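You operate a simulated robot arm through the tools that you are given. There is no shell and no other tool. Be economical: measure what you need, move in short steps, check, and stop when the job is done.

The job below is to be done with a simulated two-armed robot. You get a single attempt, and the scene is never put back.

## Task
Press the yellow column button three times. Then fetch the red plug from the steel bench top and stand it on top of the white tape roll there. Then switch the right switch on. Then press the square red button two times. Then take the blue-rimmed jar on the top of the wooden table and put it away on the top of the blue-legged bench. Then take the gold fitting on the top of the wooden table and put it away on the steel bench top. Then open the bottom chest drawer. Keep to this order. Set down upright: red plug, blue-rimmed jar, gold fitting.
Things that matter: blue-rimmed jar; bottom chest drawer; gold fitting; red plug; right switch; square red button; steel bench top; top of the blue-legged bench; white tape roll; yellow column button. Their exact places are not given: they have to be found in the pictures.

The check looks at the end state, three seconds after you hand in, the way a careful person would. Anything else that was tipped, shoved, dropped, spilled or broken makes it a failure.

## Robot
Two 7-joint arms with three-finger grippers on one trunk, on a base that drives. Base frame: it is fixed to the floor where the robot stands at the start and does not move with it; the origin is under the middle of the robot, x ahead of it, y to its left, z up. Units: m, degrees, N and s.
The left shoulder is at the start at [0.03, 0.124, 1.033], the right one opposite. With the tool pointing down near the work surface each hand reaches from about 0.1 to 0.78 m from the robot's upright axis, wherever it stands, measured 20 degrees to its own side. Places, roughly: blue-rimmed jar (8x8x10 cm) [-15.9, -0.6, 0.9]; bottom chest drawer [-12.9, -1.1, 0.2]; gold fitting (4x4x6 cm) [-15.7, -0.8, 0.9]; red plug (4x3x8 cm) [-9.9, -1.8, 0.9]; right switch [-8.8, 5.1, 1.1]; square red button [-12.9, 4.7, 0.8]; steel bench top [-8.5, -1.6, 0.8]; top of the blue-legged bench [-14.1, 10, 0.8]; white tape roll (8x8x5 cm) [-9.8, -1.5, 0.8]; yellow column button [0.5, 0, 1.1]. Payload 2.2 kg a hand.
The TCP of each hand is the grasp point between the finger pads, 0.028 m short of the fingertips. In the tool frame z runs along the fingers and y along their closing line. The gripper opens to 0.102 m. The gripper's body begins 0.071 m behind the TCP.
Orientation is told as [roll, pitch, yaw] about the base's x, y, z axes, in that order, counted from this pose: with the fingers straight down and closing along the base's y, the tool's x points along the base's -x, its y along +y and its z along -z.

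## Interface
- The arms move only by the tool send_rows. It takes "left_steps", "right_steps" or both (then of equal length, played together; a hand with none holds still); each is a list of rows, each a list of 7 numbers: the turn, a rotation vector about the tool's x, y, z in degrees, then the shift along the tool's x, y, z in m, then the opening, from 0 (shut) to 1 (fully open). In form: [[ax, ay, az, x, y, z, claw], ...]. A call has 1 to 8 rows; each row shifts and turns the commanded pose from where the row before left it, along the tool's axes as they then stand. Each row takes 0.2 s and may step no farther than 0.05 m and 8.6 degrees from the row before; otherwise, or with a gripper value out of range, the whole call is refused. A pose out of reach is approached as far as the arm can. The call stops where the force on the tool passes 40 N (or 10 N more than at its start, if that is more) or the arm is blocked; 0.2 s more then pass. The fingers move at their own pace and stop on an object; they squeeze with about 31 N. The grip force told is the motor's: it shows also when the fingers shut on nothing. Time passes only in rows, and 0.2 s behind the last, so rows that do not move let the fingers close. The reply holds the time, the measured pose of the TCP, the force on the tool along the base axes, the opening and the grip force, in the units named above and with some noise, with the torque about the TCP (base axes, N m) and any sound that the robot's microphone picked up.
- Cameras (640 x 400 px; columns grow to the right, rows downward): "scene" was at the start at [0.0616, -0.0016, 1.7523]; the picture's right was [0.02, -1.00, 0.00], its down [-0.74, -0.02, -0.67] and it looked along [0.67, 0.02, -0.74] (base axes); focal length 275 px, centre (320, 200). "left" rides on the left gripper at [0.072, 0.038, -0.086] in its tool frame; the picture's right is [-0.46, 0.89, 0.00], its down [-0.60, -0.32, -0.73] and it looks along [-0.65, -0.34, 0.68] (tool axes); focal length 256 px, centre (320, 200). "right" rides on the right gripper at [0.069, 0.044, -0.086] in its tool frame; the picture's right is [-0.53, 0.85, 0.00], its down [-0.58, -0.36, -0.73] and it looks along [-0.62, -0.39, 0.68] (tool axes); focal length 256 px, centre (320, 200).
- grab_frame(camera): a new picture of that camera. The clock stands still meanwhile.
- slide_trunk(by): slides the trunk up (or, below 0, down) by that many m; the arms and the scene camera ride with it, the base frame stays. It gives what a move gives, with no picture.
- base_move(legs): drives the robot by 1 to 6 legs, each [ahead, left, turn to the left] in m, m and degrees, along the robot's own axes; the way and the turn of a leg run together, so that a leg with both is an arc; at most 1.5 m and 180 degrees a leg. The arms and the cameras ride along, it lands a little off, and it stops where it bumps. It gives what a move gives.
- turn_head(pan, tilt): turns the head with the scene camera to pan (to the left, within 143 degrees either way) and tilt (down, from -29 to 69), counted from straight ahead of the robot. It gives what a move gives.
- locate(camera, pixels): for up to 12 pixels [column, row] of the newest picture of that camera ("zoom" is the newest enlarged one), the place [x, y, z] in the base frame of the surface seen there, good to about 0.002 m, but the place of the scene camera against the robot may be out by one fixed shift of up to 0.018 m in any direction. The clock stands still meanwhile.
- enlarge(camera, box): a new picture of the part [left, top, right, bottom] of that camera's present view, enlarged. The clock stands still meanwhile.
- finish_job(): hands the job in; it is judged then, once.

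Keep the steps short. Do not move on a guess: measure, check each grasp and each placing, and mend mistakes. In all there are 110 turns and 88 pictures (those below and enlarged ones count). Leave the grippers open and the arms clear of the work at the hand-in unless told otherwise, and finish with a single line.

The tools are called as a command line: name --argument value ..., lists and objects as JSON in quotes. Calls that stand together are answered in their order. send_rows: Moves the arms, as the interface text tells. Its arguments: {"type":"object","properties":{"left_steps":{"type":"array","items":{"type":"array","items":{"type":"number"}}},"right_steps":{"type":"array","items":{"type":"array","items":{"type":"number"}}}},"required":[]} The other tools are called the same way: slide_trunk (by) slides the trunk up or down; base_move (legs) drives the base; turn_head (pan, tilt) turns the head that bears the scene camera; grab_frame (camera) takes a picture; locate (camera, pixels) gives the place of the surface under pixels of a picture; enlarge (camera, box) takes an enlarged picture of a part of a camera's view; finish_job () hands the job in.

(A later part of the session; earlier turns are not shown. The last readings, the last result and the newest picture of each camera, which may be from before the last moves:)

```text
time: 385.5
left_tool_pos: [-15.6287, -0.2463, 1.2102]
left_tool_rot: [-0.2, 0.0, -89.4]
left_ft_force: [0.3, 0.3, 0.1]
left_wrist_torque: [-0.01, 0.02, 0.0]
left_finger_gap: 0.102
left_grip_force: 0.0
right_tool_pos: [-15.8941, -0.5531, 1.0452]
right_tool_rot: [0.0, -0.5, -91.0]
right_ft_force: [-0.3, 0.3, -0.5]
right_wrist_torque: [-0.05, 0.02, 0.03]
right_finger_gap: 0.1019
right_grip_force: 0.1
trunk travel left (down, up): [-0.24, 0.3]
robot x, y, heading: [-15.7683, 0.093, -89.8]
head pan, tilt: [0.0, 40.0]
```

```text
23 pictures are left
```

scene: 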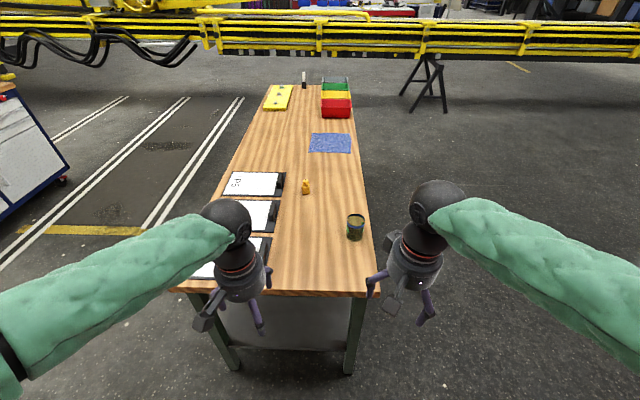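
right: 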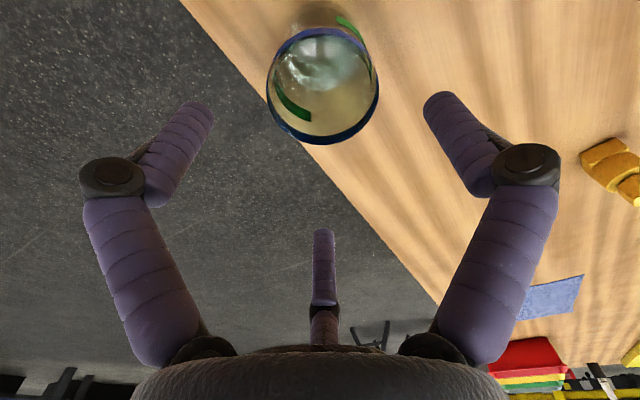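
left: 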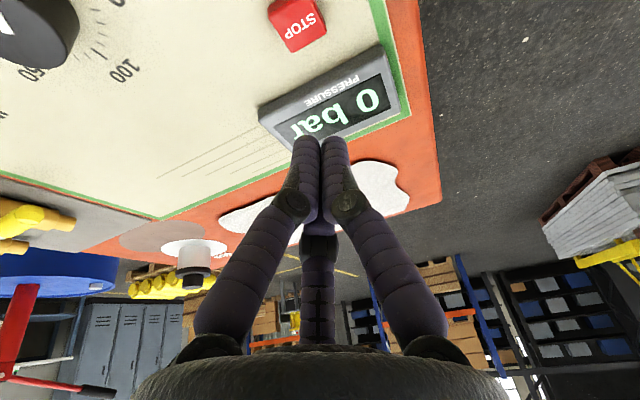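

locate --camera "right" --pixels '[[269, 85], [377, 85], [322, 30], [322, 140], [290, 130], [360, 125], [300, 36]]'

```text
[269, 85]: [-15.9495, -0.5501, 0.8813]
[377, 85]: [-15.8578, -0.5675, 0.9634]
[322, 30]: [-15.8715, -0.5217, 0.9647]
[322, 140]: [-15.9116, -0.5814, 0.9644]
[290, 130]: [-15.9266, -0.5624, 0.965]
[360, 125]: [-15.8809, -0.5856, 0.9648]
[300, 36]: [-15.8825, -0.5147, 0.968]
```

Centre (-15.8915,-0.5505), radius 0.037. Descend to z≈0.93 and close.

send_rows --right_steps '[[0, 0, 0, 0.002, 0.002, 0.03, 1], [0, 0, 0, 0, 0, 0.03, 1], [0, 0, 0, 0, 0, 0.03, 1], [0, 0, 0, 0, 0, 0.025, 1], [0, 0, 0, 0, 0, 0, 0], [0, 0, 0, 0, 0, 0, 0], [0, 0, 0, 0, 0, 0, 0]]'

send_rows --right_steps '[[0, 0, 0, 0, 0, -0.02, 0], [0, 0, 0, 0, 0, -0.04, 0], [0, 0, 0, 0, 0, -0.04, 0], [0, 0, 0, 0, 0, -0.04, 0], [0, 0, 0, 0, 0, -0.04, 0], [0, 0, 0, 0, 0, 0, 0]]'

grab_frame --camera "right"

```text
time: 387.1
left_tool_pos: [-15.6281, -0.2451, 1.2109]
left_tool_rot: [-0.2, 0.0, -89.4]
left_ft_force: [0.0, 0.7, 0.2]
left_wrist_torque: [0.03, -0.01, -0.03]
left_finger_gap: 0.102
left_grip_force: 0.1
right_tool_pos: [-15.8903, -0.552, 0.9351]
right_tool_rot: [0.1, -0.3, -91.0]
right_ft_force: [-0.2, -0.9, 1.3]
right_wrist_torque: [0.08, 0.08, 0.01]
right_finger_gap: 0.067
right_grip_force: 31.1
trunk travel left (down, up): [-0.24, 0.3]
robot x, y, heading: [-15.7705, 0.0961, -90.1]
head pan, tilt: [0.0, 40.0]
```

```text
time: 388.5
left_tool_pos: [-15.6293, -0.2463, 1.2096]
left_tool_rot: [-0.2, 0.1, -89.4]
left_ft_force: [-0.5, 0.5, -0.7]
left_wrist_torque: [0.01, -0.02, -0.01]
left_finger_gap: 0.1019
left_grip_force: 0.1
right_tool_pos: [-15.8933, -0.5528, 1.1161]
right_tool_rot: [0.0, -0.1, -90.9]
right_ft_force: [-1.0, 0.0, -1.0]
right_wrist_torque: [0.04, 0.0, 0.0]
right_finger_gap: 0.067
right_grip_force: 31.3
trunk travel left (down, up): [-0.24, 0.3]
robot x, y, heading: [-15.7721, 0.0945, -89.6]
head pan, tilt: [0.0, 40.0]
```

```text
22 pictures are left
```

right: 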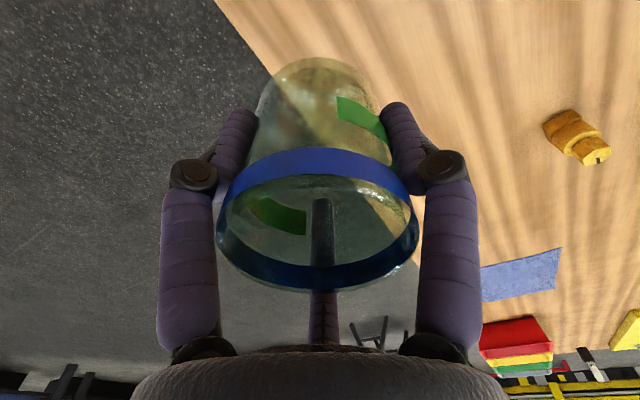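

Jar held upright. Raise a bit and draw the hand in, then retrace the route (strafing and reversing).

send_rows --right_steps '[[0, 0, 0, 0.04, 0, -0.02, 0], [0, 0, 0, 0.04, 0, -0.02, 0], [0, 0, 0, 0.04, 0, -0.02, 0], [0, 0, 0, 0.04, 0, 0, 0], [0, 0, 0, 0.04, 0, 0, 0], [0, 0, 0, 0.04, 0, 0, 0]]'

base_move --legs '[[-0.05, 0, 0], [0, 1.2, 0], [0, 1.2, 0], [-1.0, 0, 0], [-0.75, 0, 0]]'

```text
time: 389.9
left_tool_pos: [-15.6283, -0.2449, 1.2111]
left_tool_rot: [-0.2, 0.0, -89.3]
left_ft_force: [0.3, -0.2, -0.3]
left_wrist_torque: [-0.01, 0.01, -0.01]
left_finger_gap: 0.1019
left_grip_force: 0.0
right_tool_pos: [-15.8901, -0.3058, 1.1777]
right_tool_rot: [0.0, -0.4, -91.0]
right_ft_force: [0.2, 0.8, -1.4]
right_wrist_torque: [-0.03, -0.04, 0.02]
right_finger_gap: 0.067
right_grip_force: 31.3
trunk travel left (down, up): [-0.24, 0.3]
robot x, y, heading: [-15.7724, 0.0975, -89.9]
head pan, tilt: [0.0, 40.0]
```

```text
time: 410.9
left_tool_pos: [-13.1512, 1.5303, 1.2117]
left_tool_rot: [-0.2, -0.1, -92.0]
left_ft_force: [0.1, -0.4, 0.7]
left_wrist_torque: [0.01, -0.04, -0.03]
left_finger_gap: 0.102
left_grip_force: 0.1
right_tool_pos: [-13.4144, 1.4819, 1.1773]
right_tool_rot: [0.0, -0.5, -93.5]
right_ft_force: [0.1, 0.4, -0.9]
right_wrist_torque: [0.0, 0.0, 0.01]
right_finger_gap: 0.0671
right_grip_force: 30.8
trunk travel left (down, up): [-0.24, 0.3]
robot x, y, heading: [-13.2774, 1.8777, -92.1]
head pan, tilt: [0.0, 40.0]
```

base_move --legs '[[-0.285, -0.67, 2], [-0.285, -0.67, 0], [-1.5, 0, 0], [-1.5, 0, 0], [-1.3, 0, 0], [0, 0, 180]]'

turn_head --pan 0 --tilt 25

grab_frame --camera "scene"

```text
time: 445.9
left_tool_pos: [-14.6481, 7.1122, 1.2103]
left_tool_rot: [-0.1, 0.0, 86.3]
left_ft_force: [0.5, 0.1, 0.2]
left_wrist_torque: [0.04, 0.02, 0.01]
left_finger_gap: 0.1018
left_grip_force: 0.1
right_tool_pos: [-14.3828, 7.1553, 1.1774]
right_tool_rot: [0.0, -0.3, 84.9]
right_ft_force: [-0.4, 0.1, -1.7]
right_wrist_torque: [-0.01, -0.04, -0.01]
right_finger_gap: 0.0674
right_grip_force: 30.8
trunk travel left (down, up): [-0.24, 0.3]
robot x, y, heading: [-14.533, 6.7606, 85.9]
head pan, tilt: [0.0, 40.0]
```

```text
time: 446.7
left_tool_pos: [-14.6482, 7.1133, 1.2104]
left_tool_rot: [-0.2, 0.0, 86.5]
left_ft_force: [0.1, -0.3, 0.2]
left_wrist_torque: [0.02, 0.01, -0.02]
left_finger_gap: 0.1021
left_grip_force: 0.1
right_tool_pos: [-14.3835, 7.1544, 1.1762]
right_tool_rot: [0.1, -0.3, 84.9]
right_ft_force: [0.4, 0.3, -0.6]
right_wrist_torque: [-0.02, -0.02, 0.01]
right_finger_gap: 0.0671
right_grip_force: 30.8
trunk travel left (down, up): [-0.24, 0.3]
robot x, y, heading: [-14.5358, 6.7612, 86.0]
head pan, tilt: [0.0, 25.0]
```

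```text
21 pictures are left
```

scene: 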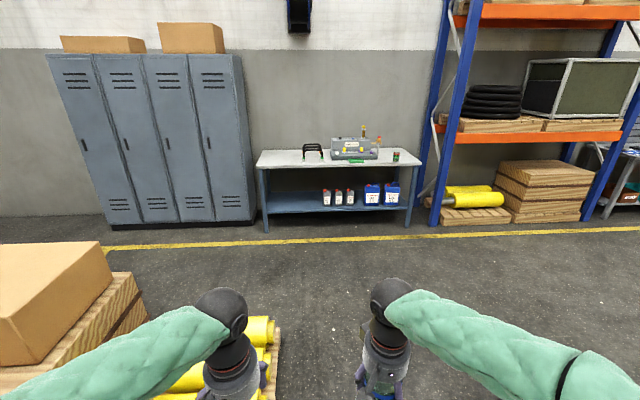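

The blue-legged bench is ahead. Measure it and the pallet with yellow cylinders.

locate --camera "scene" --pixels '[[258, 168], [418, 165], [268, 230], [408, 224], [275, 345], [280, 372], [130, 275], [395, 157], [320, 155], [290, 160], [360, 164], [400, 163]]'

enlarge --camera "scene" --box '[245, 120, 430, 240]'

```text
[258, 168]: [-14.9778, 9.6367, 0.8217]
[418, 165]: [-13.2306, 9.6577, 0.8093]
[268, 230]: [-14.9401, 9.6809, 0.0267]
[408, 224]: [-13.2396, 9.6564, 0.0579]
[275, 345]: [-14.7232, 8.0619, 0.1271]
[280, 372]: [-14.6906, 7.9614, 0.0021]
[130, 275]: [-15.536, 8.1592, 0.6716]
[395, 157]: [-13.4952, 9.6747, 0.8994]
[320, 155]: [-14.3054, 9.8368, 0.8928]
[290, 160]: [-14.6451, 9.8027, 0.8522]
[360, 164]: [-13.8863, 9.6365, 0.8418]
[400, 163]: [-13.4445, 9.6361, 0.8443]
```

```text
3.33 times, centred on (338, 180) of scene
```

zoom: 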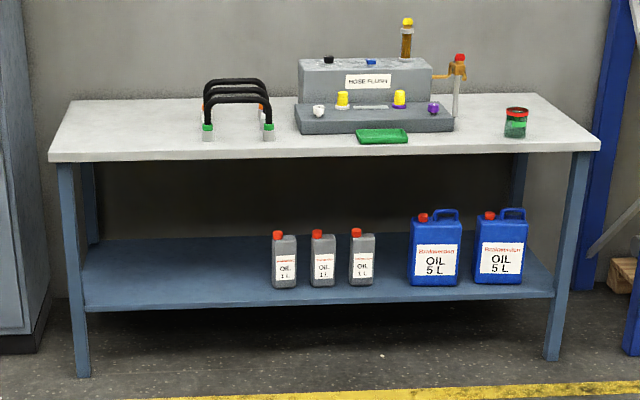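

I'll place the jar on the free strip right of the green tray (zoom ~(465,148), x≈-13.67). Drive up.

locate --camera "zoom" --pixels '[[460, 145], [430, 145], [490, 148], [505, 130], [408, 140], [450, 131], [465, 156]]'

base_move --legs '[[0, -0.65, 4], [1.2, 0, 0], [1.15, 0, 0]]'

turn_head --pan -5 --tilt 45

grab_frame --camera "scene"

```text
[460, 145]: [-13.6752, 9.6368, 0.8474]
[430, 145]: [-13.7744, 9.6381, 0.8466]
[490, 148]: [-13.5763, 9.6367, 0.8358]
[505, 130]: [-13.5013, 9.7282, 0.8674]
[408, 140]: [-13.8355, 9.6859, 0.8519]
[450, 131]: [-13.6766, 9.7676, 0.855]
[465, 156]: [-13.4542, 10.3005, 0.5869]
```

```text
time: 461.3
left_tool_pos: [-13.981, 9.4202, 1.2102]
left_tool_rot: [-0.2, 0.0, 89.1]
left_ft_force: [0.0, 0.8, -0.3]
left_wrist_torque: [-0.02, -0.02, 0.0]
left_finger_gap: 0.102
left_grip_force: 0.1
right_tool_pos: [-13.7185, 9.4754, 1.1777]
right_tool_rot: [0.1, -0.3, 87.6]
right_ft_force: [-0.4, 0.4, -1.0]
right_wrist_torque: [0.01, 0.03, -0.03]
right_finger_gap: 0.0673
right_grip_force: 31.1
trunk travel left (down, up): [-0.24, 0.3]
robot x, y, heading: [-13.8502, 9.0751, 88.9]
head pan, tilt: [0.0, 25.0]
```

```text
time: 462.2
left_tool_pos: [-13.9805, 9.4198, 1.21]
left_tool_rot: [-0.2, 0.0, 89.1]
left_ft_force: [-0.1, -0.8, -0.1]
left_wrist_torque: [0.0, 0.0, -0.02]
left_finger_gap: 0.1019
left_grip_force: 0.2
right_tool_pos: [-13.7178, 9.4749, 1.1771]
right_tool_rot: [0.0, -0.3, 87.6]
right_ft_force: [-0.8, 0.3, -0.4]
right_wrist_torque: [-0.02, 0.03, 0.01]
right_finger_gap: 0.0671
right_grip_force: 30.9
trunk travel left (down, up): [-0.24, 0.3]
robot x, y, heading: [-13.8467, 9.074, 89.1]
head pan, tilt: [-5.0, 45.0]
```

```text
19 pictures are left
```

scene: 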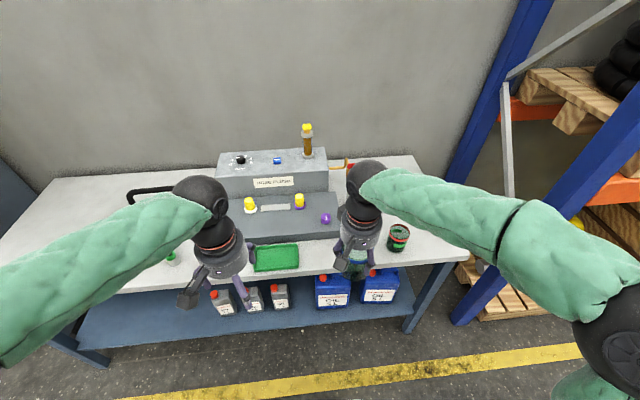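

locate --camera "scene" --pixels '[[297, 262], [390, 245], [318, 238], [320, 250], [340, 272], [398, 262], [310, 268], [318, 260], [420, 245], [340, 238]]'

grab_frame --camera "right"

```text
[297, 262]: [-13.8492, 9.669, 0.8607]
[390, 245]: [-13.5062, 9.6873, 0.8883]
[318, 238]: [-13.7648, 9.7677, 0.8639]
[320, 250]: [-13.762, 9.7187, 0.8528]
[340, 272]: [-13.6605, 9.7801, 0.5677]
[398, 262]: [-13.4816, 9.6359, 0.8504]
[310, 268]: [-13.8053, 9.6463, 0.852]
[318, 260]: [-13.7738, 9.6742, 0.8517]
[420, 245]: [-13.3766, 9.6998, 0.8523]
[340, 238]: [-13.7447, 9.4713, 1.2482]
```

```text
18 pictures are left
```

right: 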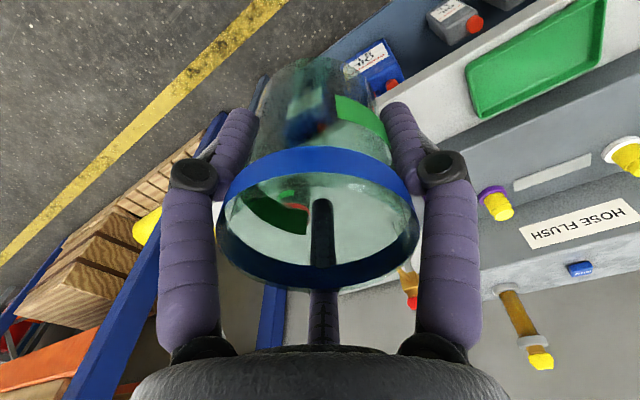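

Free strip: x -13.86…-13.55, y 9.64…9.77, top z 0.852. Target the jar at (-13.70,9.702). Move over and partly down.

send_rows --right_steps '[[0, 0, 0, -0.0455, -0.0017, 0, 0], [0, 0, 0, -0.0455, -0.0017, 0, 0], [0, 0, 0, -0.0455, -0.0017, 0, 0], [0, 0, 0, -0.0455, -0.0017, 0, 0], [0, 0, 0, -0.0455, -0.0017, 0, 0], [0, 0, 0, 0, 0, 0.0437, 0], [0, 0, 0, 0, 0, 0.0437, 0], [0, 0, 0, 0, 0, 0.0437, 0]]'

grab_frame --camera "scene"

```text
time: 464.0
left_tool_pos: [-13.98, 9.4199, 1.2112]
left_tool_rot: [-0.2, 0.1, 89.1]
left_ft_force: [-0.6, -0.9, -0.4]
left_wrist_torque: [-0.01, -0.02, -0.01]
left_finger_gap: 0.1022
left_grip_force: 0.0
right_tool_pos: [-13.6954, 9.7004, 1.0468]
right_tool_rot: [0.0, -0.2, 87.7]
right_ft_force: [0.7, -0.1, -0.5]
right_wrist_torque: [-0.02, -0.01, 0.02]
right_finger_gap: 0.0668
right_grip_force: 31.3
trunk travel left (down, up): [-0.24, 0.3]
robot x, y, heading: [-13.8484, 9.0772, 88.9]
head pan, tilt: [-5.0, 45.0]
```

```text
17 pictures are left
```

scene: 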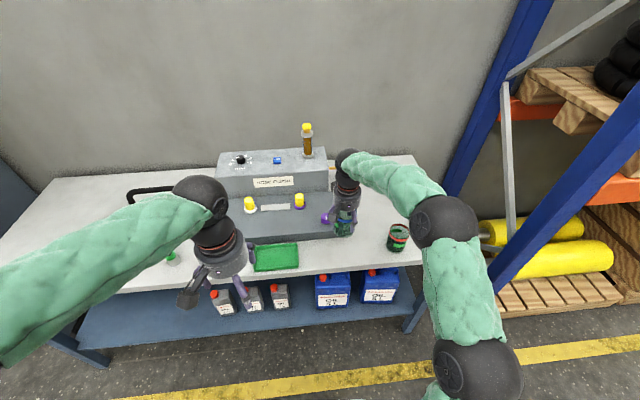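

Looks free below. Lower to ~1 cm above, then in fine steps to contact.

send_rows --right_steps '[[0, 0, 0, 0, 0, 0.043, 0], [0, 0, 0, 0, 0, 0.043, 0], [0, 0, 0, 0, 0, 0.043, 0], [0, 0, 0, 0, 0, 0.006, 0], [0, 0, 0, 0, 0, 0.003, 0], [0, 0, 0, 0, 0, 0, 0]]'

grab_frame --camera "right"

```text
time: 465.4
left_tool_pos: [-13.9803, 9.4196, 1.2096]
left_tool_rot: [-0.2, 0.0, 89.2]
left_ft_force: [-0.7, -0.9, 0.3]
left_wrist_torque: [0.01, 0.01, 0.02]
left_finger_gap: 0.1016
left_grip_force: 0.0
right_tool_pos: [-13.6987, 9.7029, 0.9084]
right_tool_rot: [0.0, -0.4, 87.6]
right_ft_force: [0.9, 0.4, -0.9]
right_wrist_torque: [0.05, -0.01, -0.01]
right_finger_gap: 0.0673
right_grip_force: 30.9
trunk travel left (down, up): [-0.24, 0.3]
robot x, y, heading: [-13.8464, 9.0766, 88.8]
head pan, tilt: [-5.0, 45.0]
```

```text
16 pictures are left
```

right: 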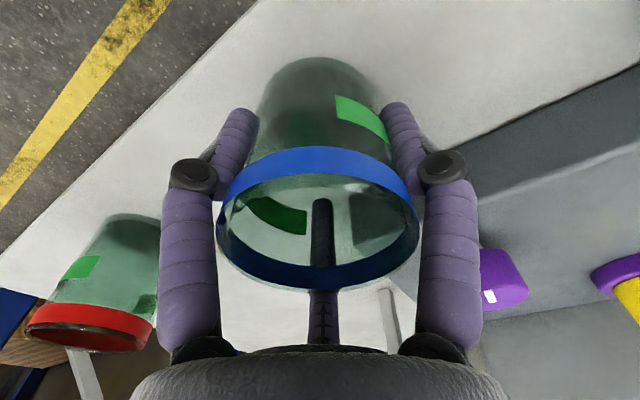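

send_rows --right_steps '[[0, 0, 0, 0, 0, 0.0015, 0], [0, 0, 0, 0, 0, 0.0015, 0], [0, 0, 0, 0, 0, 0, 0]]'

```text
time: 466.2
left_tool_pos: [-13.9811, 9.4199, 1.2098]
left_tool_rot: [-0.1, 0.0, 89.1]
left_ft_force: [-0.5, 0.2, -0.5]
left_wrist_torque: [-0.01, 0.01, 0.01]
left_finger_gap: 0.1023
left_grip_force: 0.0
right_tool_pos: [-13.699, 9.7035, 0.9055]
right_tool_rot: [0.1, -0.2, 87.6]
right_ft_force: [0.0, -0.3, -1.7]
right_wrist_torque: [-0.01, 0.0, -0.02]
right_finger_gap: 0.067
right_grip_force: 31.0
trunk travel left (down, up): [-0.24, 0.3]
robot x, y, heading: [-13.8461, 9.0692, 88.7]
head pan, tilt: [-5.0, 45.0]
```

send_rows --right_steps '[[0, 0, 0, 0, 0, 0.0015, 0], [0, 0, 0, 0, 0, 0.001, 0], [0, 0, 0, 0, 0, 0, 0]]'

```text
time: 467.0
left_tool_pos: [-13.9803, 9.4191, 1.2108]
left_tool_rot: [-0.2, 0.0, 89.1]
left_ft_force: [0.0, -0.4, -0.4]
left_wrist_torque: [-0.01, 0.01, 0.0]
left_finger_gap: 0.1022
left_grip_force: 0.0
right_tool_pos: [-13.6995, 9.7032, 0.9057]
right_tool_rot: [0.0, -0.4, 87.6]
right_ft_force: [3.3, 0.9, 12.5]
right_wrist_torque: [-0.42, -0.12, 0.04]
right_finger_gap: 0.067
right_grip_force: 30.4
trunk travel left (down, up): [-0.24, 0.3]
robot x, y, heading: [-13.8504, 9.0748, 88.7]
head pan, tilt: [-5.0, 45.0]
```

Contact. Ease 1 mm, open to 0.88, and rise straight up, then draw back.

send_rows --right_steps '[[0, 0, 0, 0, 0, -0.0015, 0], [0, 0, 0, 0, 0, 0, 0.75], [0, 0, 0, 0, 0, 0, 0.88], [0, 0, 0, 0, 0, 0, 0.88], [0, 0, 0, 0, 0, -0.02, 0.88], [0, 0, 0, 0, 0, -0.04, 0.88], [0, 0, 0, 0, 0, -0.045, 0.88], [0, 0, 0, 0, 0, -0.045, 1]]'

send_rows --right_steps '[[0, 0, 0, 0, 0, -0.045, 1], [0, 0, 0, 0.03, 0, -0.035, 1], [0, 0, 0, 0.045, 0, -0.02, 1], [0, 0, 0, 0.045, 0, 0, 1], [0, 0, 0, 0.045, 0, 0, 1], [0, 0, 0, 0.045, 0, 0, 1]]'

grab_frame --camera "right"

```text
time: 468.8
left_tool_pos: [-13.9803, 9.419, 1.2111]
left_tool_rot: [-0.2, 0.1, 89.1]
left_ft_force: [-0.4, -1.3, 0.0]
left_wrist_torque: [-0.01, 0.01, 0.0]
left_finger_gap: 0.1018
left_grip_force: 0.1
right_tool_pos: [-13.697, 9.6993, 1.0552]
right_tool_rot: [-0.1, -0.3, 87.6]
right_ft_force: [-0.4, -0.2, -0.2]
right_wrist_torque: [-0.01, 0.01, 0.01]
right_finger_gap: 0.1016
right_grip_force: 0.1
trunk travel left (down, up): [-0.24, 0.3]
robot x, y, heading: [-13.8488, 9.0732, 88.9]
head pan, tilt: [-5.0, 45.0]
```

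```text
time: 470.2
left_tool_pos: [-13.981, 9.4184, 1.2111]
left_tool_rot: [-0.2, -0.1, 89.1]
left_ft_force: [-0.7, -1.0, -0.5]
left_wrist_torque: [0.03, -0.02, 0.04]
left_finger_gap: 0.1022
left_grip_force: 0.1
right_tool_pos: [-13.7098, 9.4887, 1.1539]
right_tool_rot: [-0.1, -0.4, 87.6]
right_ft_force: [-1.1, 0.4, -0.2]
right_wrist_torque: [0.01, 0.01, 0.02]
right_finger_gap: 0.1017
right_grip_force: 0.0
trunk travel left (down, up): [-0.24, 0.3]
robot x, y, heading: [-13.8505, 9.0746, 89.1]
head pan, tilt: [-5.0, 45.0]
```

```text
15 pictures are left
```

right: 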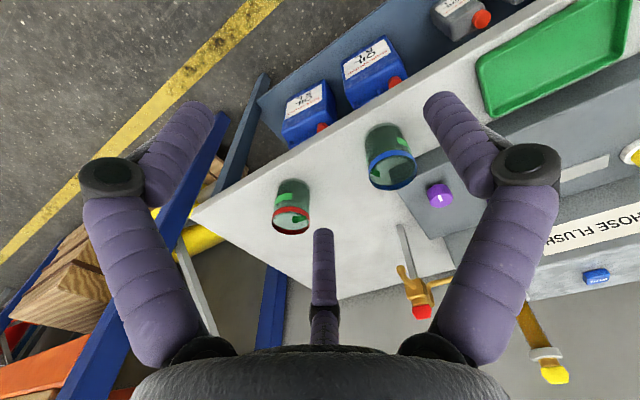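

Jar stands well. Travel back south along the same route.

base_move --legs '[[-1.2, 0, 1], [-1.1, 0, 0], [0, 0.74, 0], [-1.5, 0, 0], [-1.5, 0, 0], [-1.2, 0, 0]]'

```text
time: 504.9
left_tool_pos: [-14.7484, 2.8979, 1.2101]
left_tool_rot: [-0.3, 0.0, 85.8]
left_ft_force: [0.6, -0.4, 0.5]
left_wrist_torque: [0.01, 0.02, 0.03]
left_finger_gap: 0.1019
left_grip_force: 0.1
right_tool_pos: [-14.4733, 2.9528, 1.1516]
right_tool_rot: [0.0, -0.3, 84.3]
right_ft_force: [-0.3, -0.4, 1.0]
right_wrist_torque: [0.01, -0.03, 0.02]
right_finger_gap: 0.1018
right_grip_force: 0.1
trunk travel left (down, up): [-0.24, 0.3]
robot x, y, heading: [-14.6331, 2.547, 85.8]
head pan, tilt: [-5.0, 45.0]
```

base_move --legs '[[-0.284, -0.689, 4], [-0.284, -0.689, 0], [-1.4, 0, 0], [-0.6, 0, 0], [0, 0, 90]]'

```text
time: 526.0
left_tool_pos: [-13.7142, -0.1984, 1.2106]
left_tool_rot: [-0.2, 0.0, 179.0]
left_ft_force: [0.3, -0.5, -0.5]
left_wrist_torque: [0.02, 0.02, 0.02]
left_finger_gap: 0.1019
left_grip_force: 0.1
right_tool_pos: [-13.7835, 0.0736, 1.1532]
right_tool_rot: [0.0, -0.3, 177.5]
right_ft_force: [-0.8, -0.3, -1.1]
right_wrist_torque: [-0.02, -0.02, -0.01]
right_finger_gap: 0.102
right_grip_force: 0.1
trunk travel left (down, up): [-0.24, 0.3]
robot x, y, heading: [-13.3679, -0.0653, 178.8]
head pan, tilt: [-5.0, 45.0]
```

base_move --legs '[[0.75, 0.34, 0], [0.77, 0.32, 1]]'

turn_head --pan 0 --tilt 45

grab_frame --camera "left"

```text
time: 534.5
left_tool_pos: [-15.2462, -0.856, 1.2101]
left_tool_rot: [-0.2, 0.1, -179.2]
left_ft_force: [0.5, -0.3, -0.5]
left_wrist_torque: [0.03, -0.01, 0.0]
left_finger_gap: 0.1019
left_grip_force: 0.0
right_tool_pos: [-15.3255, -0.5873, 1.1528]
right_tool_rot: [0.0, -0.2, 179.3]
right_ft_force: [-0.4, 0.0, -0.6]
right_wrist_torque: [0.02, -0.01, -0.03]
right_finger_gap: 0.1021
right_grip_force: 0.1
trunk travel left (down, up): [-0.24, 0.3]
robot x, y, heading: [-14.9036, -0.7123, -179.5]
head pan, tilt: [-5.0, 45.0]
```

```text
time: 535.1
left_tool_pos: [-15.2456, -0.8559, 1.209]
left_tool_rot: [-0.2, -0.1, -179.3]
left_ft_force: [0.8, 1.2, 0.0]
left_wrist_torque: [0.04, 0.01, -0.01]
left_finger_gap: 0.1021
left_grip_force: 0.0
right_tool_pos: [-15.3251, -0.5875, 1.1522]
right_tool_rot: [0.1, -0.2, 179.3]
right_ft_force: [0.6, 0.8, 0.3]
right_wrist_torque: [-0.01, -0.01, 0.05]
right_finger_gap: 0.102
right_grip_force: 0.0
trunk travel left (down, up): [-0.24, 0.3]
robot x, y, heading: [-14.9054, -0.7126, -179.2]
head pan, tilt: [0.0, 45.0]
```

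```text
14 pictures are left
```

left: 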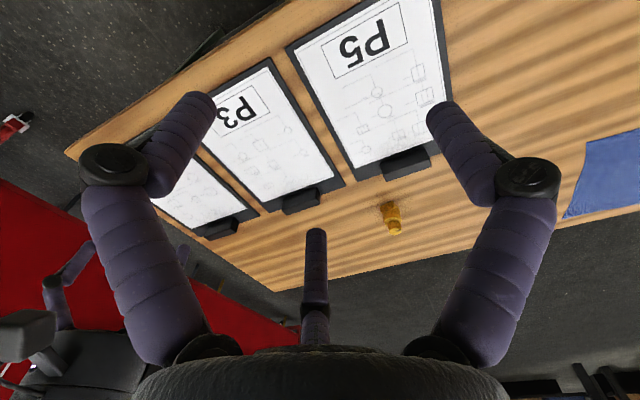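

Fitting at (391,217). Measure it.

locate --camera "left" --pixels '[[393, 229], [391, 217], [385, 217], [399, 217], [387, 205], [392, 224], [420, 160], [395, 237]]'

```text
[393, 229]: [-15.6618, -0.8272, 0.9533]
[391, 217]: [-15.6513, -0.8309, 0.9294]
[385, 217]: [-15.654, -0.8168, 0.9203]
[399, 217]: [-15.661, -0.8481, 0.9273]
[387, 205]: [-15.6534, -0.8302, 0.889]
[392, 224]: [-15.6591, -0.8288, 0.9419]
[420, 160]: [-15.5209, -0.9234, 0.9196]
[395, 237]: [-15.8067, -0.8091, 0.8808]
```

Fitting centre ≈ (-15.667,-0.830), z 0.88–0.955. Inch 0.04 m closer, then move the left hand over it at height.

base_move --legs '[[0.045, 0, -0.5]]'

send_rows --left_steps '[[0, 0, 0, -0.045, -0.003, 0.03, 1], [0, 0, 0, -0.045, -0.003, 0.02, 1], [0, 0, 0, -0.045, -0.003, 0.02, 1], [0, 0, 0, -0.045, -0.003, 0.02, 1], [0, 0, 0, -0.045, -0.003, 0.02, 1], [0, 0, 0, -0.045, -0.003, 0.02, 1], [0, 0, 0, -0.045, -0.003, 0.02, 1]]'

```text
time: 536.0
left_tool_pos: [-15.2944, -0.8537, 1.2093]
left_tool_rot: [-0.2, 0.1, -179.7]
left_ft_force: [-1.3, 0.6, -0.3]
left_wrist_torque: [0.03, -0.14, -0.01]
left_finger_gap: 0.1018
left_grip_force: 0.1
right_tool_pos: [-15.3697, -0.5828, 1.1526]
right_tool_rot: [0.1, -0.2, 178.8]
right_ft_force: [-0.1, 0.8, -0.3]
right_wrist_torque: [-0.02, -0.08, -0.03]
right_finger_gap: 0.102
right_grip_force: 0.1
trunk travel left (down, up): [-0.24, 0.3]
robot x, y, heading: [-14.9481, -0.7105, -179.8]
head pan, tilt: [0.0, 45.0]
```

```text
refused: row 1 steps farther than a row can; nothing moved
```

send_rows --left_steps '[[0, 0, 0, -0.0455, -0.003, 0.018, 1], [0, 0, 0, -0.0455, -0.003, 0.018, 1], [0, 0, 0, -0.0455, -0.003, 0.018, 1], [0, 0, 0, -0.0455, -0.003, 0.018, 1], [0, 0, 0, -0.0455, -0.003, 0.018, 1], [0, 0, 0, -0.0455, -0.003, 0.018, 1], [0, 0, 0, -0.0455, -0.003, 0.018, 1], [0, 0, 0, -0.0455, -0.003, 0.018, 1]]'

grab_frame --camera "left"

```text
time: 537.8
left_tool_pos: [-15.6577, -0.827, 1.0649]
left_tool_rot: [-0.2, 0.1, -179.8]
left_ft_force: [-1.6, -0.9, -0.5]
left_wrist_torque: [0.0, -0.04, -0.02]
left_finger_gap: 0.1019
left_grip_force: 0.1
right_tool_pos: [-15.3694, -0.5835, 1.1516]
right_tool_rot: [0.0, -0.2, 178.7]
right_ft_force: [-0.2, 0.4, 0.4]
right_wrist_torque: [0.0, -0.05, 0.01]
right_finger_gap: 0.1019
right_grip_force: 0.1
trunk travel left (down, up): [-0.24, 0.3]
robot x, y, heading: [-14.9504, -0.7135, -180.0]
head pan, tilt: [0.0, 45.0]
```

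```text
13 pictures are left
```

left: 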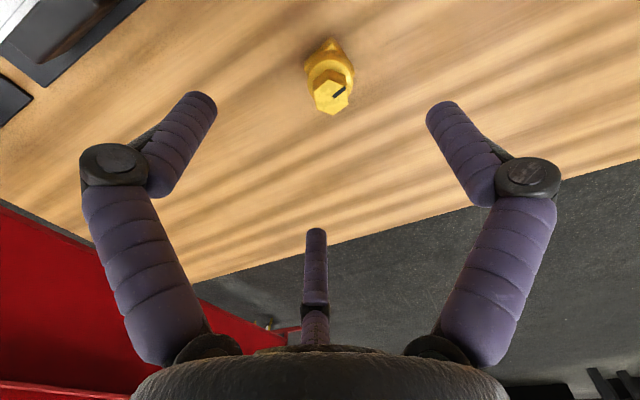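

locate --camera "left" --pixels '[[331, 97], [318, 90], [345, 93], [331, 112], [332, 82], [310, 70], [352, 75], [330, 50]]'

```text
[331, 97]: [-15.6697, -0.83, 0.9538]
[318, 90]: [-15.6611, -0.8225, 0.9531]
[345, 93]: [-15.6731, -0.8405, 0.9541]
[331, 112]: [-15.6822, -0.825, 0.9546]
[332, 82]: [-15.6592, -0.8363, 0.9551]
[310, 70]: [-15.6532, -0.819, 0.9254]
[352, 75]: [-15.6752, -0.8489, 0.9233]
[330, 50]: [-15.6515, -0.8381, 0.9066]
```

Top centre (-15.670,-0.830). Descend to z≈0.92 and grip.

send_rows --left_steps '[[0, 0, 0, -0.012, 0.003, 0.03, 1], [0, 0, 0, 0, 0, 0.04, 1], [0, 0, 0, 0, 0, 0.04, 1], [0, 0, 0, 0, 0, 0.034, 1], [0, 0, 0, 0, 0, 0, 0], [0, 0, 0, 0, 0, 0, 0], [0, 0, 0, 0, 0, 0, 0], [0, 0, 0, 0, 0, 0, 0]]'

send_rows --left_steps '[[0, 0, 0, 0, 0, -0.03, 0], [0, 0, 0, 0, 0, -0.04, 0], [0, 0, 0, 0, 0, -0.04, 0], [0, 0, 0, 0, 0, -0.04, 0], [0, 0, 0, 0.04, 0, -0.025, 0], [0, 0, 0, 0.04, 0, -0.025, 0], [0, 0, 0, 0.04, 0, -0.025, 0], [0, 0, 0, 0.045, 0, 0, 0]]'

grab_frame --camera "left"

```text
time: 539.6
left_tool_pos: [-15.6698, -0.8302, 0.9212]
left_tool_rot: [-0.2, -0.1, -179.7]
left_ft_force: [-2.2, -1.3, 6.1]
left_wrist_torque: [0.11, 0.17, -0.01]
left_finger_gap: 0.0434
left_grip_force: 31.1
right_tool_pos: [-15.3675, -0.5831, 1.1519]
right_tool_rot: [0.0, -0.2, 178.8]
right_ft_force: [1.1, 0.5, -0.1]
right_wrist_torque: [0.01, 0.01, -0.02]
right_finger_gap: 0.1018
right_grip_force: 0.1
trunk travel left (down, up): [-0.24, 0.3]
robot x, y, heading: [-14.952, -0.7162, -179.8]
head pan, tilt: [0.0, 45.0]
```

```text
time: 541.4
left_tool_pos: [-15.501, -0.8337, 1.1476]
left_tool_rot: [-0.1, 0.0, -179.8]
left_ft_force: [-0.5, 0.4, -3.7]
left_wrist_torque: [0.01, 0.02, 0.01]
left_finger_gap: 0.0438
left_grip_force: 30.9
right_tool_pos: [-15.3674, -0.5842, 1.1524]
right_tool_rot: [0.0, -0.2, 178.8]
right_ft_force: [-0.1, 1.3, -0.1]
right_wrist_torque: [0.0, 0.06, 0.01]
right_finger_gap: 0.1021
right_grip_force: 0.1
trunk travel left (down, up): [-0.24, 0.3]
robot x, y, heading: [-14.9438, -0.7143, -180.3]
head pan, tilt: [0.0, 45.0]
```

```text
12 pictures are left
```

left: 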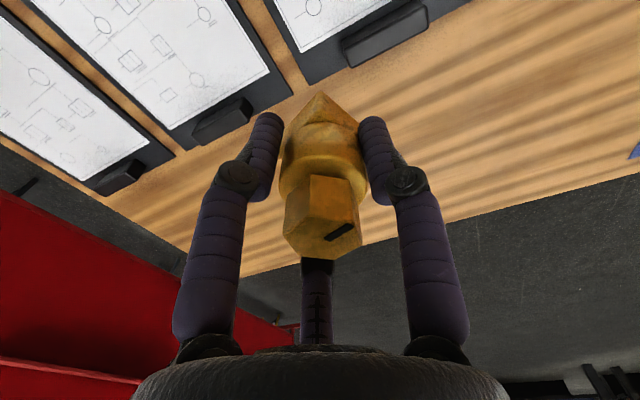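

Fitting held (bottom 0.040 below TCP). Draw in the hand and drive to the gap beside the chest.

send_rows --left_steps '[[0, 0, 0, 0.045, 0, -0.02, 0], [0, 0, 0, 0.045, 0, -0.02, 0], [0, 0, 0, 0.045, 0, -0.02, 0]]'

base_move --legs '[[-0.8, -0.3, 0], [-0.75, -0.3, 0], [0, 0, -90], [0, -1.3, 0]]'

```text
time: 542.2
left_tool_pos: [-15.3639, -0.8318, 1.2084]
left_tool_rot: [-0.2, 0.0, -179.8]
left_ft_force: [0.4, -0.5, -2.8]
left_wrist_torque: [0.01, 0.02, -0.01]
left_finger_gap: 0.0435
left_grip_force: 31.4
right_tool_pos: [-15.3656, -0.5832, 1.1523]
right_tool_rot: [0.0, -0.4, 178.8]
right_ft_force: [0.8, -0.6, 0.5]
right_wrist_torque: [0.04, 0.02, 0.0]
right_finger_gap: 0.1018
right_grip_force: 0.2
trunk travel left (down, up): [-0.24, 0.3]
robot x, y, heading: [-14.9493, -0.7126, -180.1]
head pan, tilt: [0.0, 45.0]
```

```text
time: 560.5
left_tool_pos: [-12.2632, 0.3481, 1.2067]
left_tool_rot: [-0.2, 0.1, 93.1]
left_ft_force: [0.3, 0.2, -3.1]
left_wrist_torque: [-0.01, -0.04, 0.0]
left_finger_gap: 0.0432
left_grip_force: 30.9
right_tool_pos: [-12.014, 0.3603, 1.1526]
right_tool_rot: [0.0, -0.2, 91.8]
right_ft_force: [0.6, 0.4, -0.4]
right_wrist_torque: [-0.01, 0.02, -0.02]
right_finger_gap: 0.1019
right_grip_force: 0.0
trunk travel left (down, up): [-0.24, 0.3]
robot x, y, heading: [-12.119, -0.0641, 93.0]
head pan, tilt: [0.0, 45.0]
```

base_move --legs '[[-0.6, -0.09, 0], [-1.0, 0, -2], [-1.0, 0, 0], [0, -1.05, 0], [0, -0.98, 0]]'

```text
time: 583.0
left_tool_pos: [-10.0948, -2.1778, 1.2079]
left_tool_rot: [-0.2, 0.0, 90.7]
left_ft_force: [-0.4, 0.6, -3.3]
left_wrist_torque: [0.02, 0.04, 0.01]
left_finger_gap: 0.043
left_grip_force: 30.8
right_tool_pos: [-9.8439, -2.1753, 1.1517]
right_tool_rot: [0.0, -0.3, 89.2]
right_ft_force: [0.7, 0.9, 0.4]
right_wrist_torque: [-0.03, -0.01, -0.01]
right_finger_gap: 0.1019
right_grip_force: 0.0
trunk travel left (down, up): [-0.24, 0.3]
robot x, y, heading: [-9.9779, -2.5914, 90.5]
head pan, tilt: [0.0, 45.0]
```

Move closer and take one picture to confirm the free spot where the plug stood.

base_move --legs '[[0.2, -0.07, 0]]'

grab_frame --camera "scene"

```text
time: 584.6
left_tool_pos: [-10.0268, -1.9765, 1.2068]
left_tool_rot: [-0.1, 0.3, 90.9]
left_ft_force: [0.4, 0.5, -3.8]
left_wrist_torque: [-0.05, 0.0, 0.0]
left_finger_gap: 0.0427
left_grip_force: 31.1
right_tool_pos: [-9.7789, -1.9734, 1.1522]
right_tool_rot: [0.0, -0.3, 89.5]
right_ft_force: [0.5, -0.7, 0.1]
right_wrist_torque: [-0.01, 0.02, 0.02]
right_finger_gap: 0.102
right_grip_force: 0.0
trunk travel left (down, up): [-0.24, 0.3]
robot x, y, heading: [-9.9028, -2.3926, 90.5]
head pan, tilt: [0.0, 45.0]
```

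```text
11 pictures are left
```

scene: 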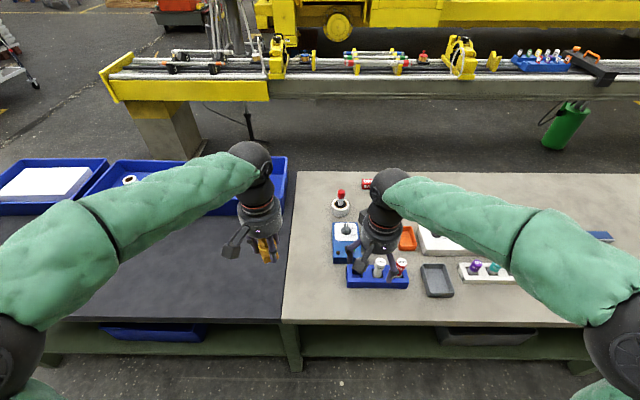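

Plug still upright on the roll; the spot is free. Move over (-9.945,-1.80) and lower.

send_rows --left_steps '[[0, 0, 0, -0.0354, -0.0164, 0, 0], [0, 0, 0, -0.0354, -0.0164, 0, 0], [0, 0, 0, -0.0354, -0.0164, 0, 0], [0, 0, 0, -0.0354, -0.0164, 0, 0], [0, 0, 0, -0.0354, -0.0164, 0, 0], [0, 0, 0, 0, 0, 0.047, 0], [0, 0, 0, 0, 0, 0.047, 0], [0, 0, 0, 0, 0, 0.047, 0]]'

send_rows --left_steps '[[0, 0, 0, 0, 0, 0.047, 0], [0, 0, 0, 0, 0, 0.047, 0], [0, 0, 0, 0, 0, 0.047, 0], [0, 0, 0, 0, 0, 0.047, 0], [0, 0, 0, 0, 0, 0.009, 0], [0, 0, 0, 0, 0, 0, 0]]'

grab_frame --camera "left"

```text
time: 586.5
left_tool_pos: [-9.9447, -1.7971, 1.0688]
left_tool_rot: [-0.2, 0.1, 91.1]
left_ft_force: [0.4, -0.3, -2.5]
left_wrist_torque: [-0.05, -0.02, 0.0]
left_finger_gap: 0.0429
left_grip_force: 30.6
right_tool_pos: [-9.7786, -1.9738, 1.1522]
right_tool_rot: [0.0, -0.2, 89.4]
right_ft_force: [0.3, 0.6, -0.2]
right_wrist_torque: [-0.01, 0.02, -0.01]
right_finger_gap: 0.1021
right_grip_force: 0.1
trunk travel left (down, up): [-0.24, 0.3]
robot x, y, heading: [-9.9078, -2.3953, 90.6]
head pan, tilt: [0.0, 45.0]
```

```text
time: 587.9
left_tool_pos: [-9.9471, -1.7983, 0.8696]
left_tool_rot: [-0.1, 0.1, 90.9]
left_ft_force: [-0.5, -0.4, -3.2]
left_wrist_torque: [0.05, 0.01, 0.04]
left_finger_gap: 0.0429
left_grip_force: 31.1
right_tool_pos: [-9.7786, -1.9743, 1.1519]
right_tool_rot: [0.1, -0.3, 89.4]
right_ft_force: [-0.3, 0.8, -0.2]
right_wrist_torque: [-0.01, 0.02, -0.03]
right_finger_gap: 0.102
right_grip_force: 0.0
trunk travel left (down, up): [-0.24, 0.3]
robot x, y, heading: [-9.9034, -2.3911, 90.7]
head pan, tilt: [0.0, 45.0]
```

```text
10 pictures are left
```

left: 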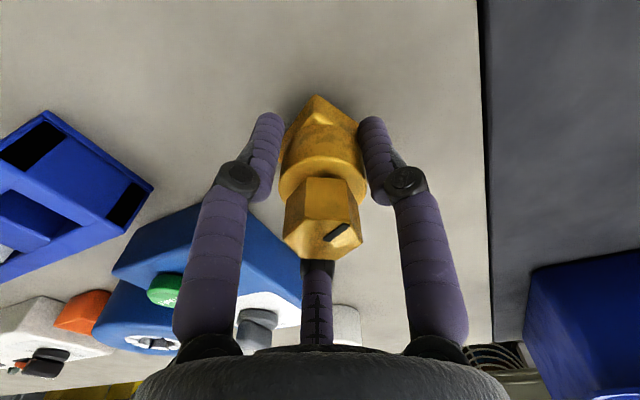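

Clear around. Lower in fine steps to contact.

send_rows --left_steps '[[0, 0, 0, 0, 0, 0.006, 0], [0, 0, 0, 0, 0, 0.002, 0], [0, 0, 0, 0, 0, 0.001, 0], [0, 0, 0, 0, 0, 0, 0]]'

```text
time: 588.9
left_tool_pos: [-9.9463, -1.7997, 0.8621]
left_tool_rot: [-0.2, 0.0, 91.0]
left_ft_force: [-2.6, -1.6, 6.1]
left_wrist_torque: [-0.25, 0.13, -0.04]
left_finger_gap: 0.0427
left_grip_force: 31.2
right_tool_pos: [-9.7785, -1.9748, 1.1512]
right_tool_rot: [-0.1, -0.3, 89.5]
right_ft_force: [-0.4, 0.2, -0.5]
right_wrist_torque: [-0.01, -0.02, -0.01]
right_finger_gap: 0.1023
right_grip_force: 0.0
trunk travel left (down, up): [-0.24, 0.3]
robot x, y, heading: [-9.902, -2.3954, 90.4]
head pan, tilt: [0.0, 45.0]
```

Contact. Ease, open, rise, and look.

send_rows --left_steps '[[0, 0, 0, 0, 0, -0.001, 0], [0, 0, 0, 0, 0, 0, 0.6], [0, 0, 0, 0, 0, 0, 0.9], [0, 0, 0, 0, 0, 0, 0.9], [0, 0, 0, 0, 0, -0.03, 0.9], [0, 0, 0, 0, 0, -0.045, 1], [0, 0, 0, 0, 0, -0.045, 1], [0, 0, 0, 0, 0, -0.045, 1]]'

send_rows --left_steps '[[0, 0, 0, 0, 0, -0.045, 1], [0, 0, 0, 0.02, 0, -0.045, 1], [0, 0, 0, 0.02, 0, -0.045, 1], [0, 0, 0, 0.045, 0.01, 0, 1], [0, 0, 0, 0.045, 0.01, 0, 1], [0, 0, 0, 0.045, 0.01, 0, 1]]'

grab_frame --camera "left"

```text
time: 590.6
left_tool_pos: [-9.9474, -1.8029, 1.025]
left_tool_rot: [-0.1, 0.2, 90.9]
left_ft_force: [0.5, 0.2, -0.8]
left_wrist_torque: [0.04, 0.0, -0.02]
left_finger_gap: 0.102
left_grip_force: 0.1
right_tool_pos: [-9.7786, -1.9754, 1.1535]
right_tool_rot: [0.1, -0.4, 89.5]
right_ft_force: [-0.4, -0.5, 0.2]
right_wrist_torque: [0.01, 0.03, 0.01]
right_finger_gap: 0.1022
right_grip_force: 0.1
trunk travel left (down, up): [-0.24, 0.3]
robot x, y, heading: [-9.9056, -2.3904, 91.1]
head pan, tilt: [0.0, 45.0]
```

```text
time: 592.0
left_tool_pos: [-9.9741, -1.9779, 1.1617]
left_tool_rot: [-0.3, 0.1, 90.9]
left_ft_force: [0.1, -0.3, -0.4]
left_wrist_torque: [0.0, 0.0, 0.02]
left_finger_gap: 0.1021
left_grip_force: 0.0
right_tool_pos: [-9.7797, -1.9767, 1.153]
right_tool_rot: [-0.1, -0.2, 89.5]
right_ft_force: [-0.6, 0.6, 0.6]
right_wrist_torque: [0.05, 0.01, 0.03]
right_finger_gap: 0.1019
right_grip_force: 0.0
trunk travel left (down, up): [-0.24, 0.3]
robot x, y, heading: [-9.9019, -2.3939, 90.7]
head pan, tilt: [0.0, 45.0]
```

```text
9 pictures are left
```

left: 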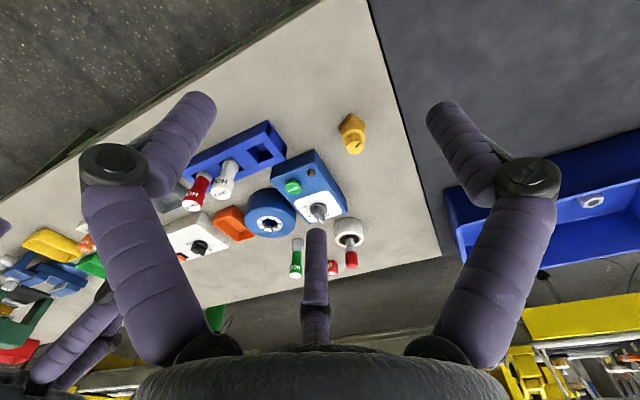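

The gold fitting stands upright on the steel top and the plug is still on the roll. Now I go to the chest's west side, facing east, lower the trunk, turn the left hand for a handle grip (tool 30° below horizontal, fingers closing vertically), and take pictures.

base_move --legs '[[-0.45, 0, -0.7], [0, 1.3, 0], [0, 1.3, 0], [0, 1.3, 0], [0, 0, -90], [0, 1.45, 0]]'

send_rows --left_steps '[[0, 0, 8.5, 0, 0, 0, 1], [0, 0, 8.5, 0, 0, 0, 1], [0, 0, 8.5, 0, 0, 0, 1], [0, 0, 8.5, 0, 0, 0, 1], [0, 0, 8.5, 0, 0, 0, 1], [0, 0, 8.5, 0, 0, 0, 1], [0, 0, 8.5, 0, 0, 0, 1], [0, 0, 8.5, 0, 0, 0, 1]]'

send_rows --left_steps '[[0, 0, 8.5, 0, 0, 0, 1], [0, 0, 8.5, 0, 0, 0, 1], [0, 0, 4.5, 0, 0, 0, 1], [-8.5, 0, 0, 0, 0, 0, 1], [-8.5, 0, 0, 0, 0, 0, 1], [-8.5, 0, 0, 0, 0, 0, 1], [-8.5, 0, 0, 0, 0, 0, 1], [-8.5, 0, 0, 0, 0, 0, 1]]'

send_rows --left_steps '[[-8.5, 0, 0, 0, 0, 0, 1], [-8.5, 0, 0, 0, 0, 0, 1], [0, 0, 0, 0, 0, 0, 1]]'

slide_trunk --by -0.235

turn_head --pan 4 --tilt 45

grab_frame --camera "scene"

grab_frame --camera "left"

```text
time: 623.9
left_tool_pos: [-13.3104, -1.2235, 1.161]
left_tool_rot: [-0.2, 0.0, -2.0]
left_ft_force: [-0.1, 0.6, -0.2]
left_wrist_torque: [-0.03, -0.01, 0.04]
left_finger_gap: 0.1021
left_grip_force: 0.0
right_tool_pos: [-13.3194, -1.418, 1.1535]
right_tool_rot: [-0.1, -0.4, -3.6]
right_ft_force: [0.4, 0.1, -0.4]
right_wrist_torque: [-0.02, 0.01, 0.0]
right_finger_gap: 0.1019
right_grip_force: 0.1
trunk travel left (down, up): [-0.24, 0.3]
robot x, y, heading: [-13.7312, -1.2693, -2.1]
head pan, tilt: [0.0, 45.0]
```

```text
time: 625.7
left_tool_pos: [-13.3098, -1.225, 1.1617]
left_tool_rot: [-0.2, -0.1, -70.4]
left_ft_force: [-0.1, -0.6, -0.7]
left_wrist_torque: [0.0, -0.02, -0.02]
left_finger_gap: 0.1023
left_grip_force: 0.0
right_tool_pos: [-13.3185, -1.4178, 1.1528]
right_tool_rot: [0.0, -0.3, -3.6]
right_ft_force: [0.1, 0.4, 0.2]
right_wrist_torque: [-0.03, 0.01, 0.03]
right_finger_gap: 0.1021
right_grip_force: 0.0
trunk travel left (down, up): [-0.24, 0.3]
robot x, y, heading: [-13.7339, -1.273, -2.4]
head pan, tilt: [0.0, 45.0]
```

```text
time: 627.5
left_tool_pos: [-13.3088, -1.2229, 1.1613]
left_tool_rot: [42.5, -0.3, -91.6]
left_ft_force: [-0.4, -0.3, 0.6]
left_wrist_torque: [0.02, -0.02, 0.01]
left_finger_gap: 0.1021
left_grip_force: 0.1
right_tool_pos: [-13.3187, -1.4177, 1.1532]
right_tool_rot: [0.1, -0.3, -3.6]
right_ft_force: [0.6, -0.4, -0.1]
right_wrist_torque: [-0.02, -0.01, 0.0]
right_finger_gap: 0.102
right_grip_force: 0.1
trunk travel left (down, up): [-0.24, 0.3]
robot x, y, heading: [-13.7336, -1.2702, -2.2]
head pan, tilt: [0.0, 45.0]
```

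```text
time: 628.3
left_tool_pos: [-13.31, -1.2234, 1.162]
left_tool_rot: [59.5, -0.2, -91.5]
left_ft_force: [0.0, 0.0, -0.6]
left_wrist_torque: [0.03, 0.05, -0.03]
left_finger_gap: 0.1019
left_grip_force: 0.0
right_tool_pos: [-13.3185, -1.4188, 1.152]
right_tool_rot: [0.0, -0.3, -3.6]
right_ft_force: [-0.2, -0.3, 0.1]
right_wrist_torque: [0.0, 0.03, -0.02]
right_finger_gap: 0.102
right_grip_force: 0.0
trunk travel left (down, up): [-0.24, 0.3]
robot x, y, heading: [-13.7331, -1.2715, -2.3]
head pan, tilt: [0.0, 45.0]
```

```text
time: 630.8
left_tool_pos: [-13.309, -1.2228, 0.9264]
left_tool_rot: [59.4, -0.1, -91.6]
left_ft_force: [-1.0, -0.1, -0.7]
left_wrist_torque: [0.02, 0.04, 0.01]
left_finger_gap: 0.102
left_grip_force: 0.0
right_tool_pos: [-13.3181, -1.4185, 0.9169]
right_tool_rot: [0.0, -0.3, -3.6]
right_ft_force: [0.4, -1.0, -0.4]
right_wrist_torque: [0.02, 0.0, -0.01]
right_finger_gap: 0.1019
right_grip_force: 0.0
trunk travel left (down, up): [-0.005, 0.535]
robot x, y, heading: [-13.7308, -1.2703, -2.3]
head pan, tilt: [0.0, 45.0]
```

```text
time: 631.4
left_tool_pos: [-13.3089, -1.2233, 0.9252]
left_tool_rot: [59.3, -0.1, -91.6]
left_ft_force: [0.7, -0.6, -0.3]
left_wrist_torque: [0.01, 0.0, -0.01]
left_finger_gap: 0.1021
left_grip_force: 0.1
right_tool_pos: [-13.3187, -1.4191, 0.9161]
right_tool_rot: [0.0, -0.3, -3.6]
right_ft_force: [-0.2, -0.7, 0.1]
right_wrist_torque: [0.01, 0.01, -0.02]
right_finger_gap: 0.1022
right_grip_force: 0.1
trunk travel left (down, up): [-0.005, 0.535]
robot x, y, heading: [-13.7321, -1.2733, -2.1]
head pan, tilt: [4.0, 45.0]
```

```text
8 pictures are left
```

scene: 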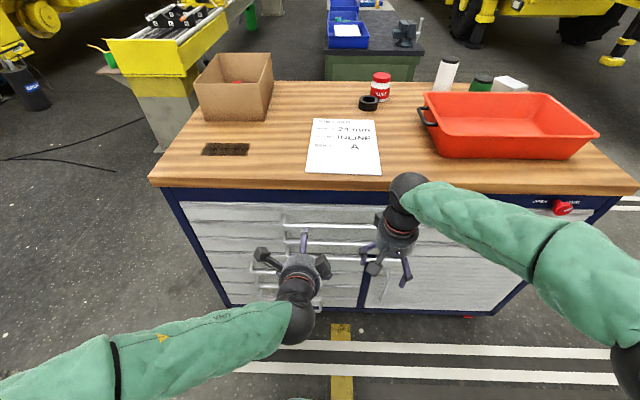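

```text
7 pictures are left
```

left: 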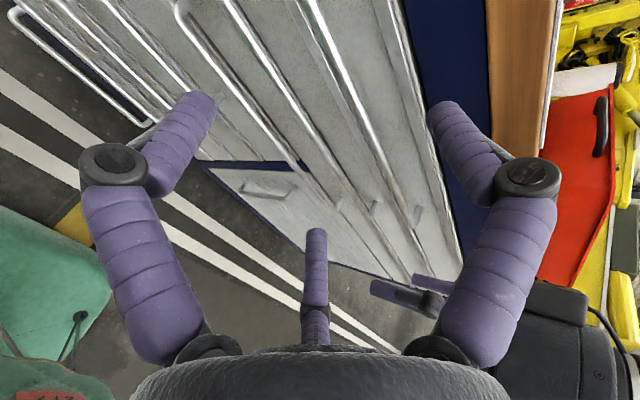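

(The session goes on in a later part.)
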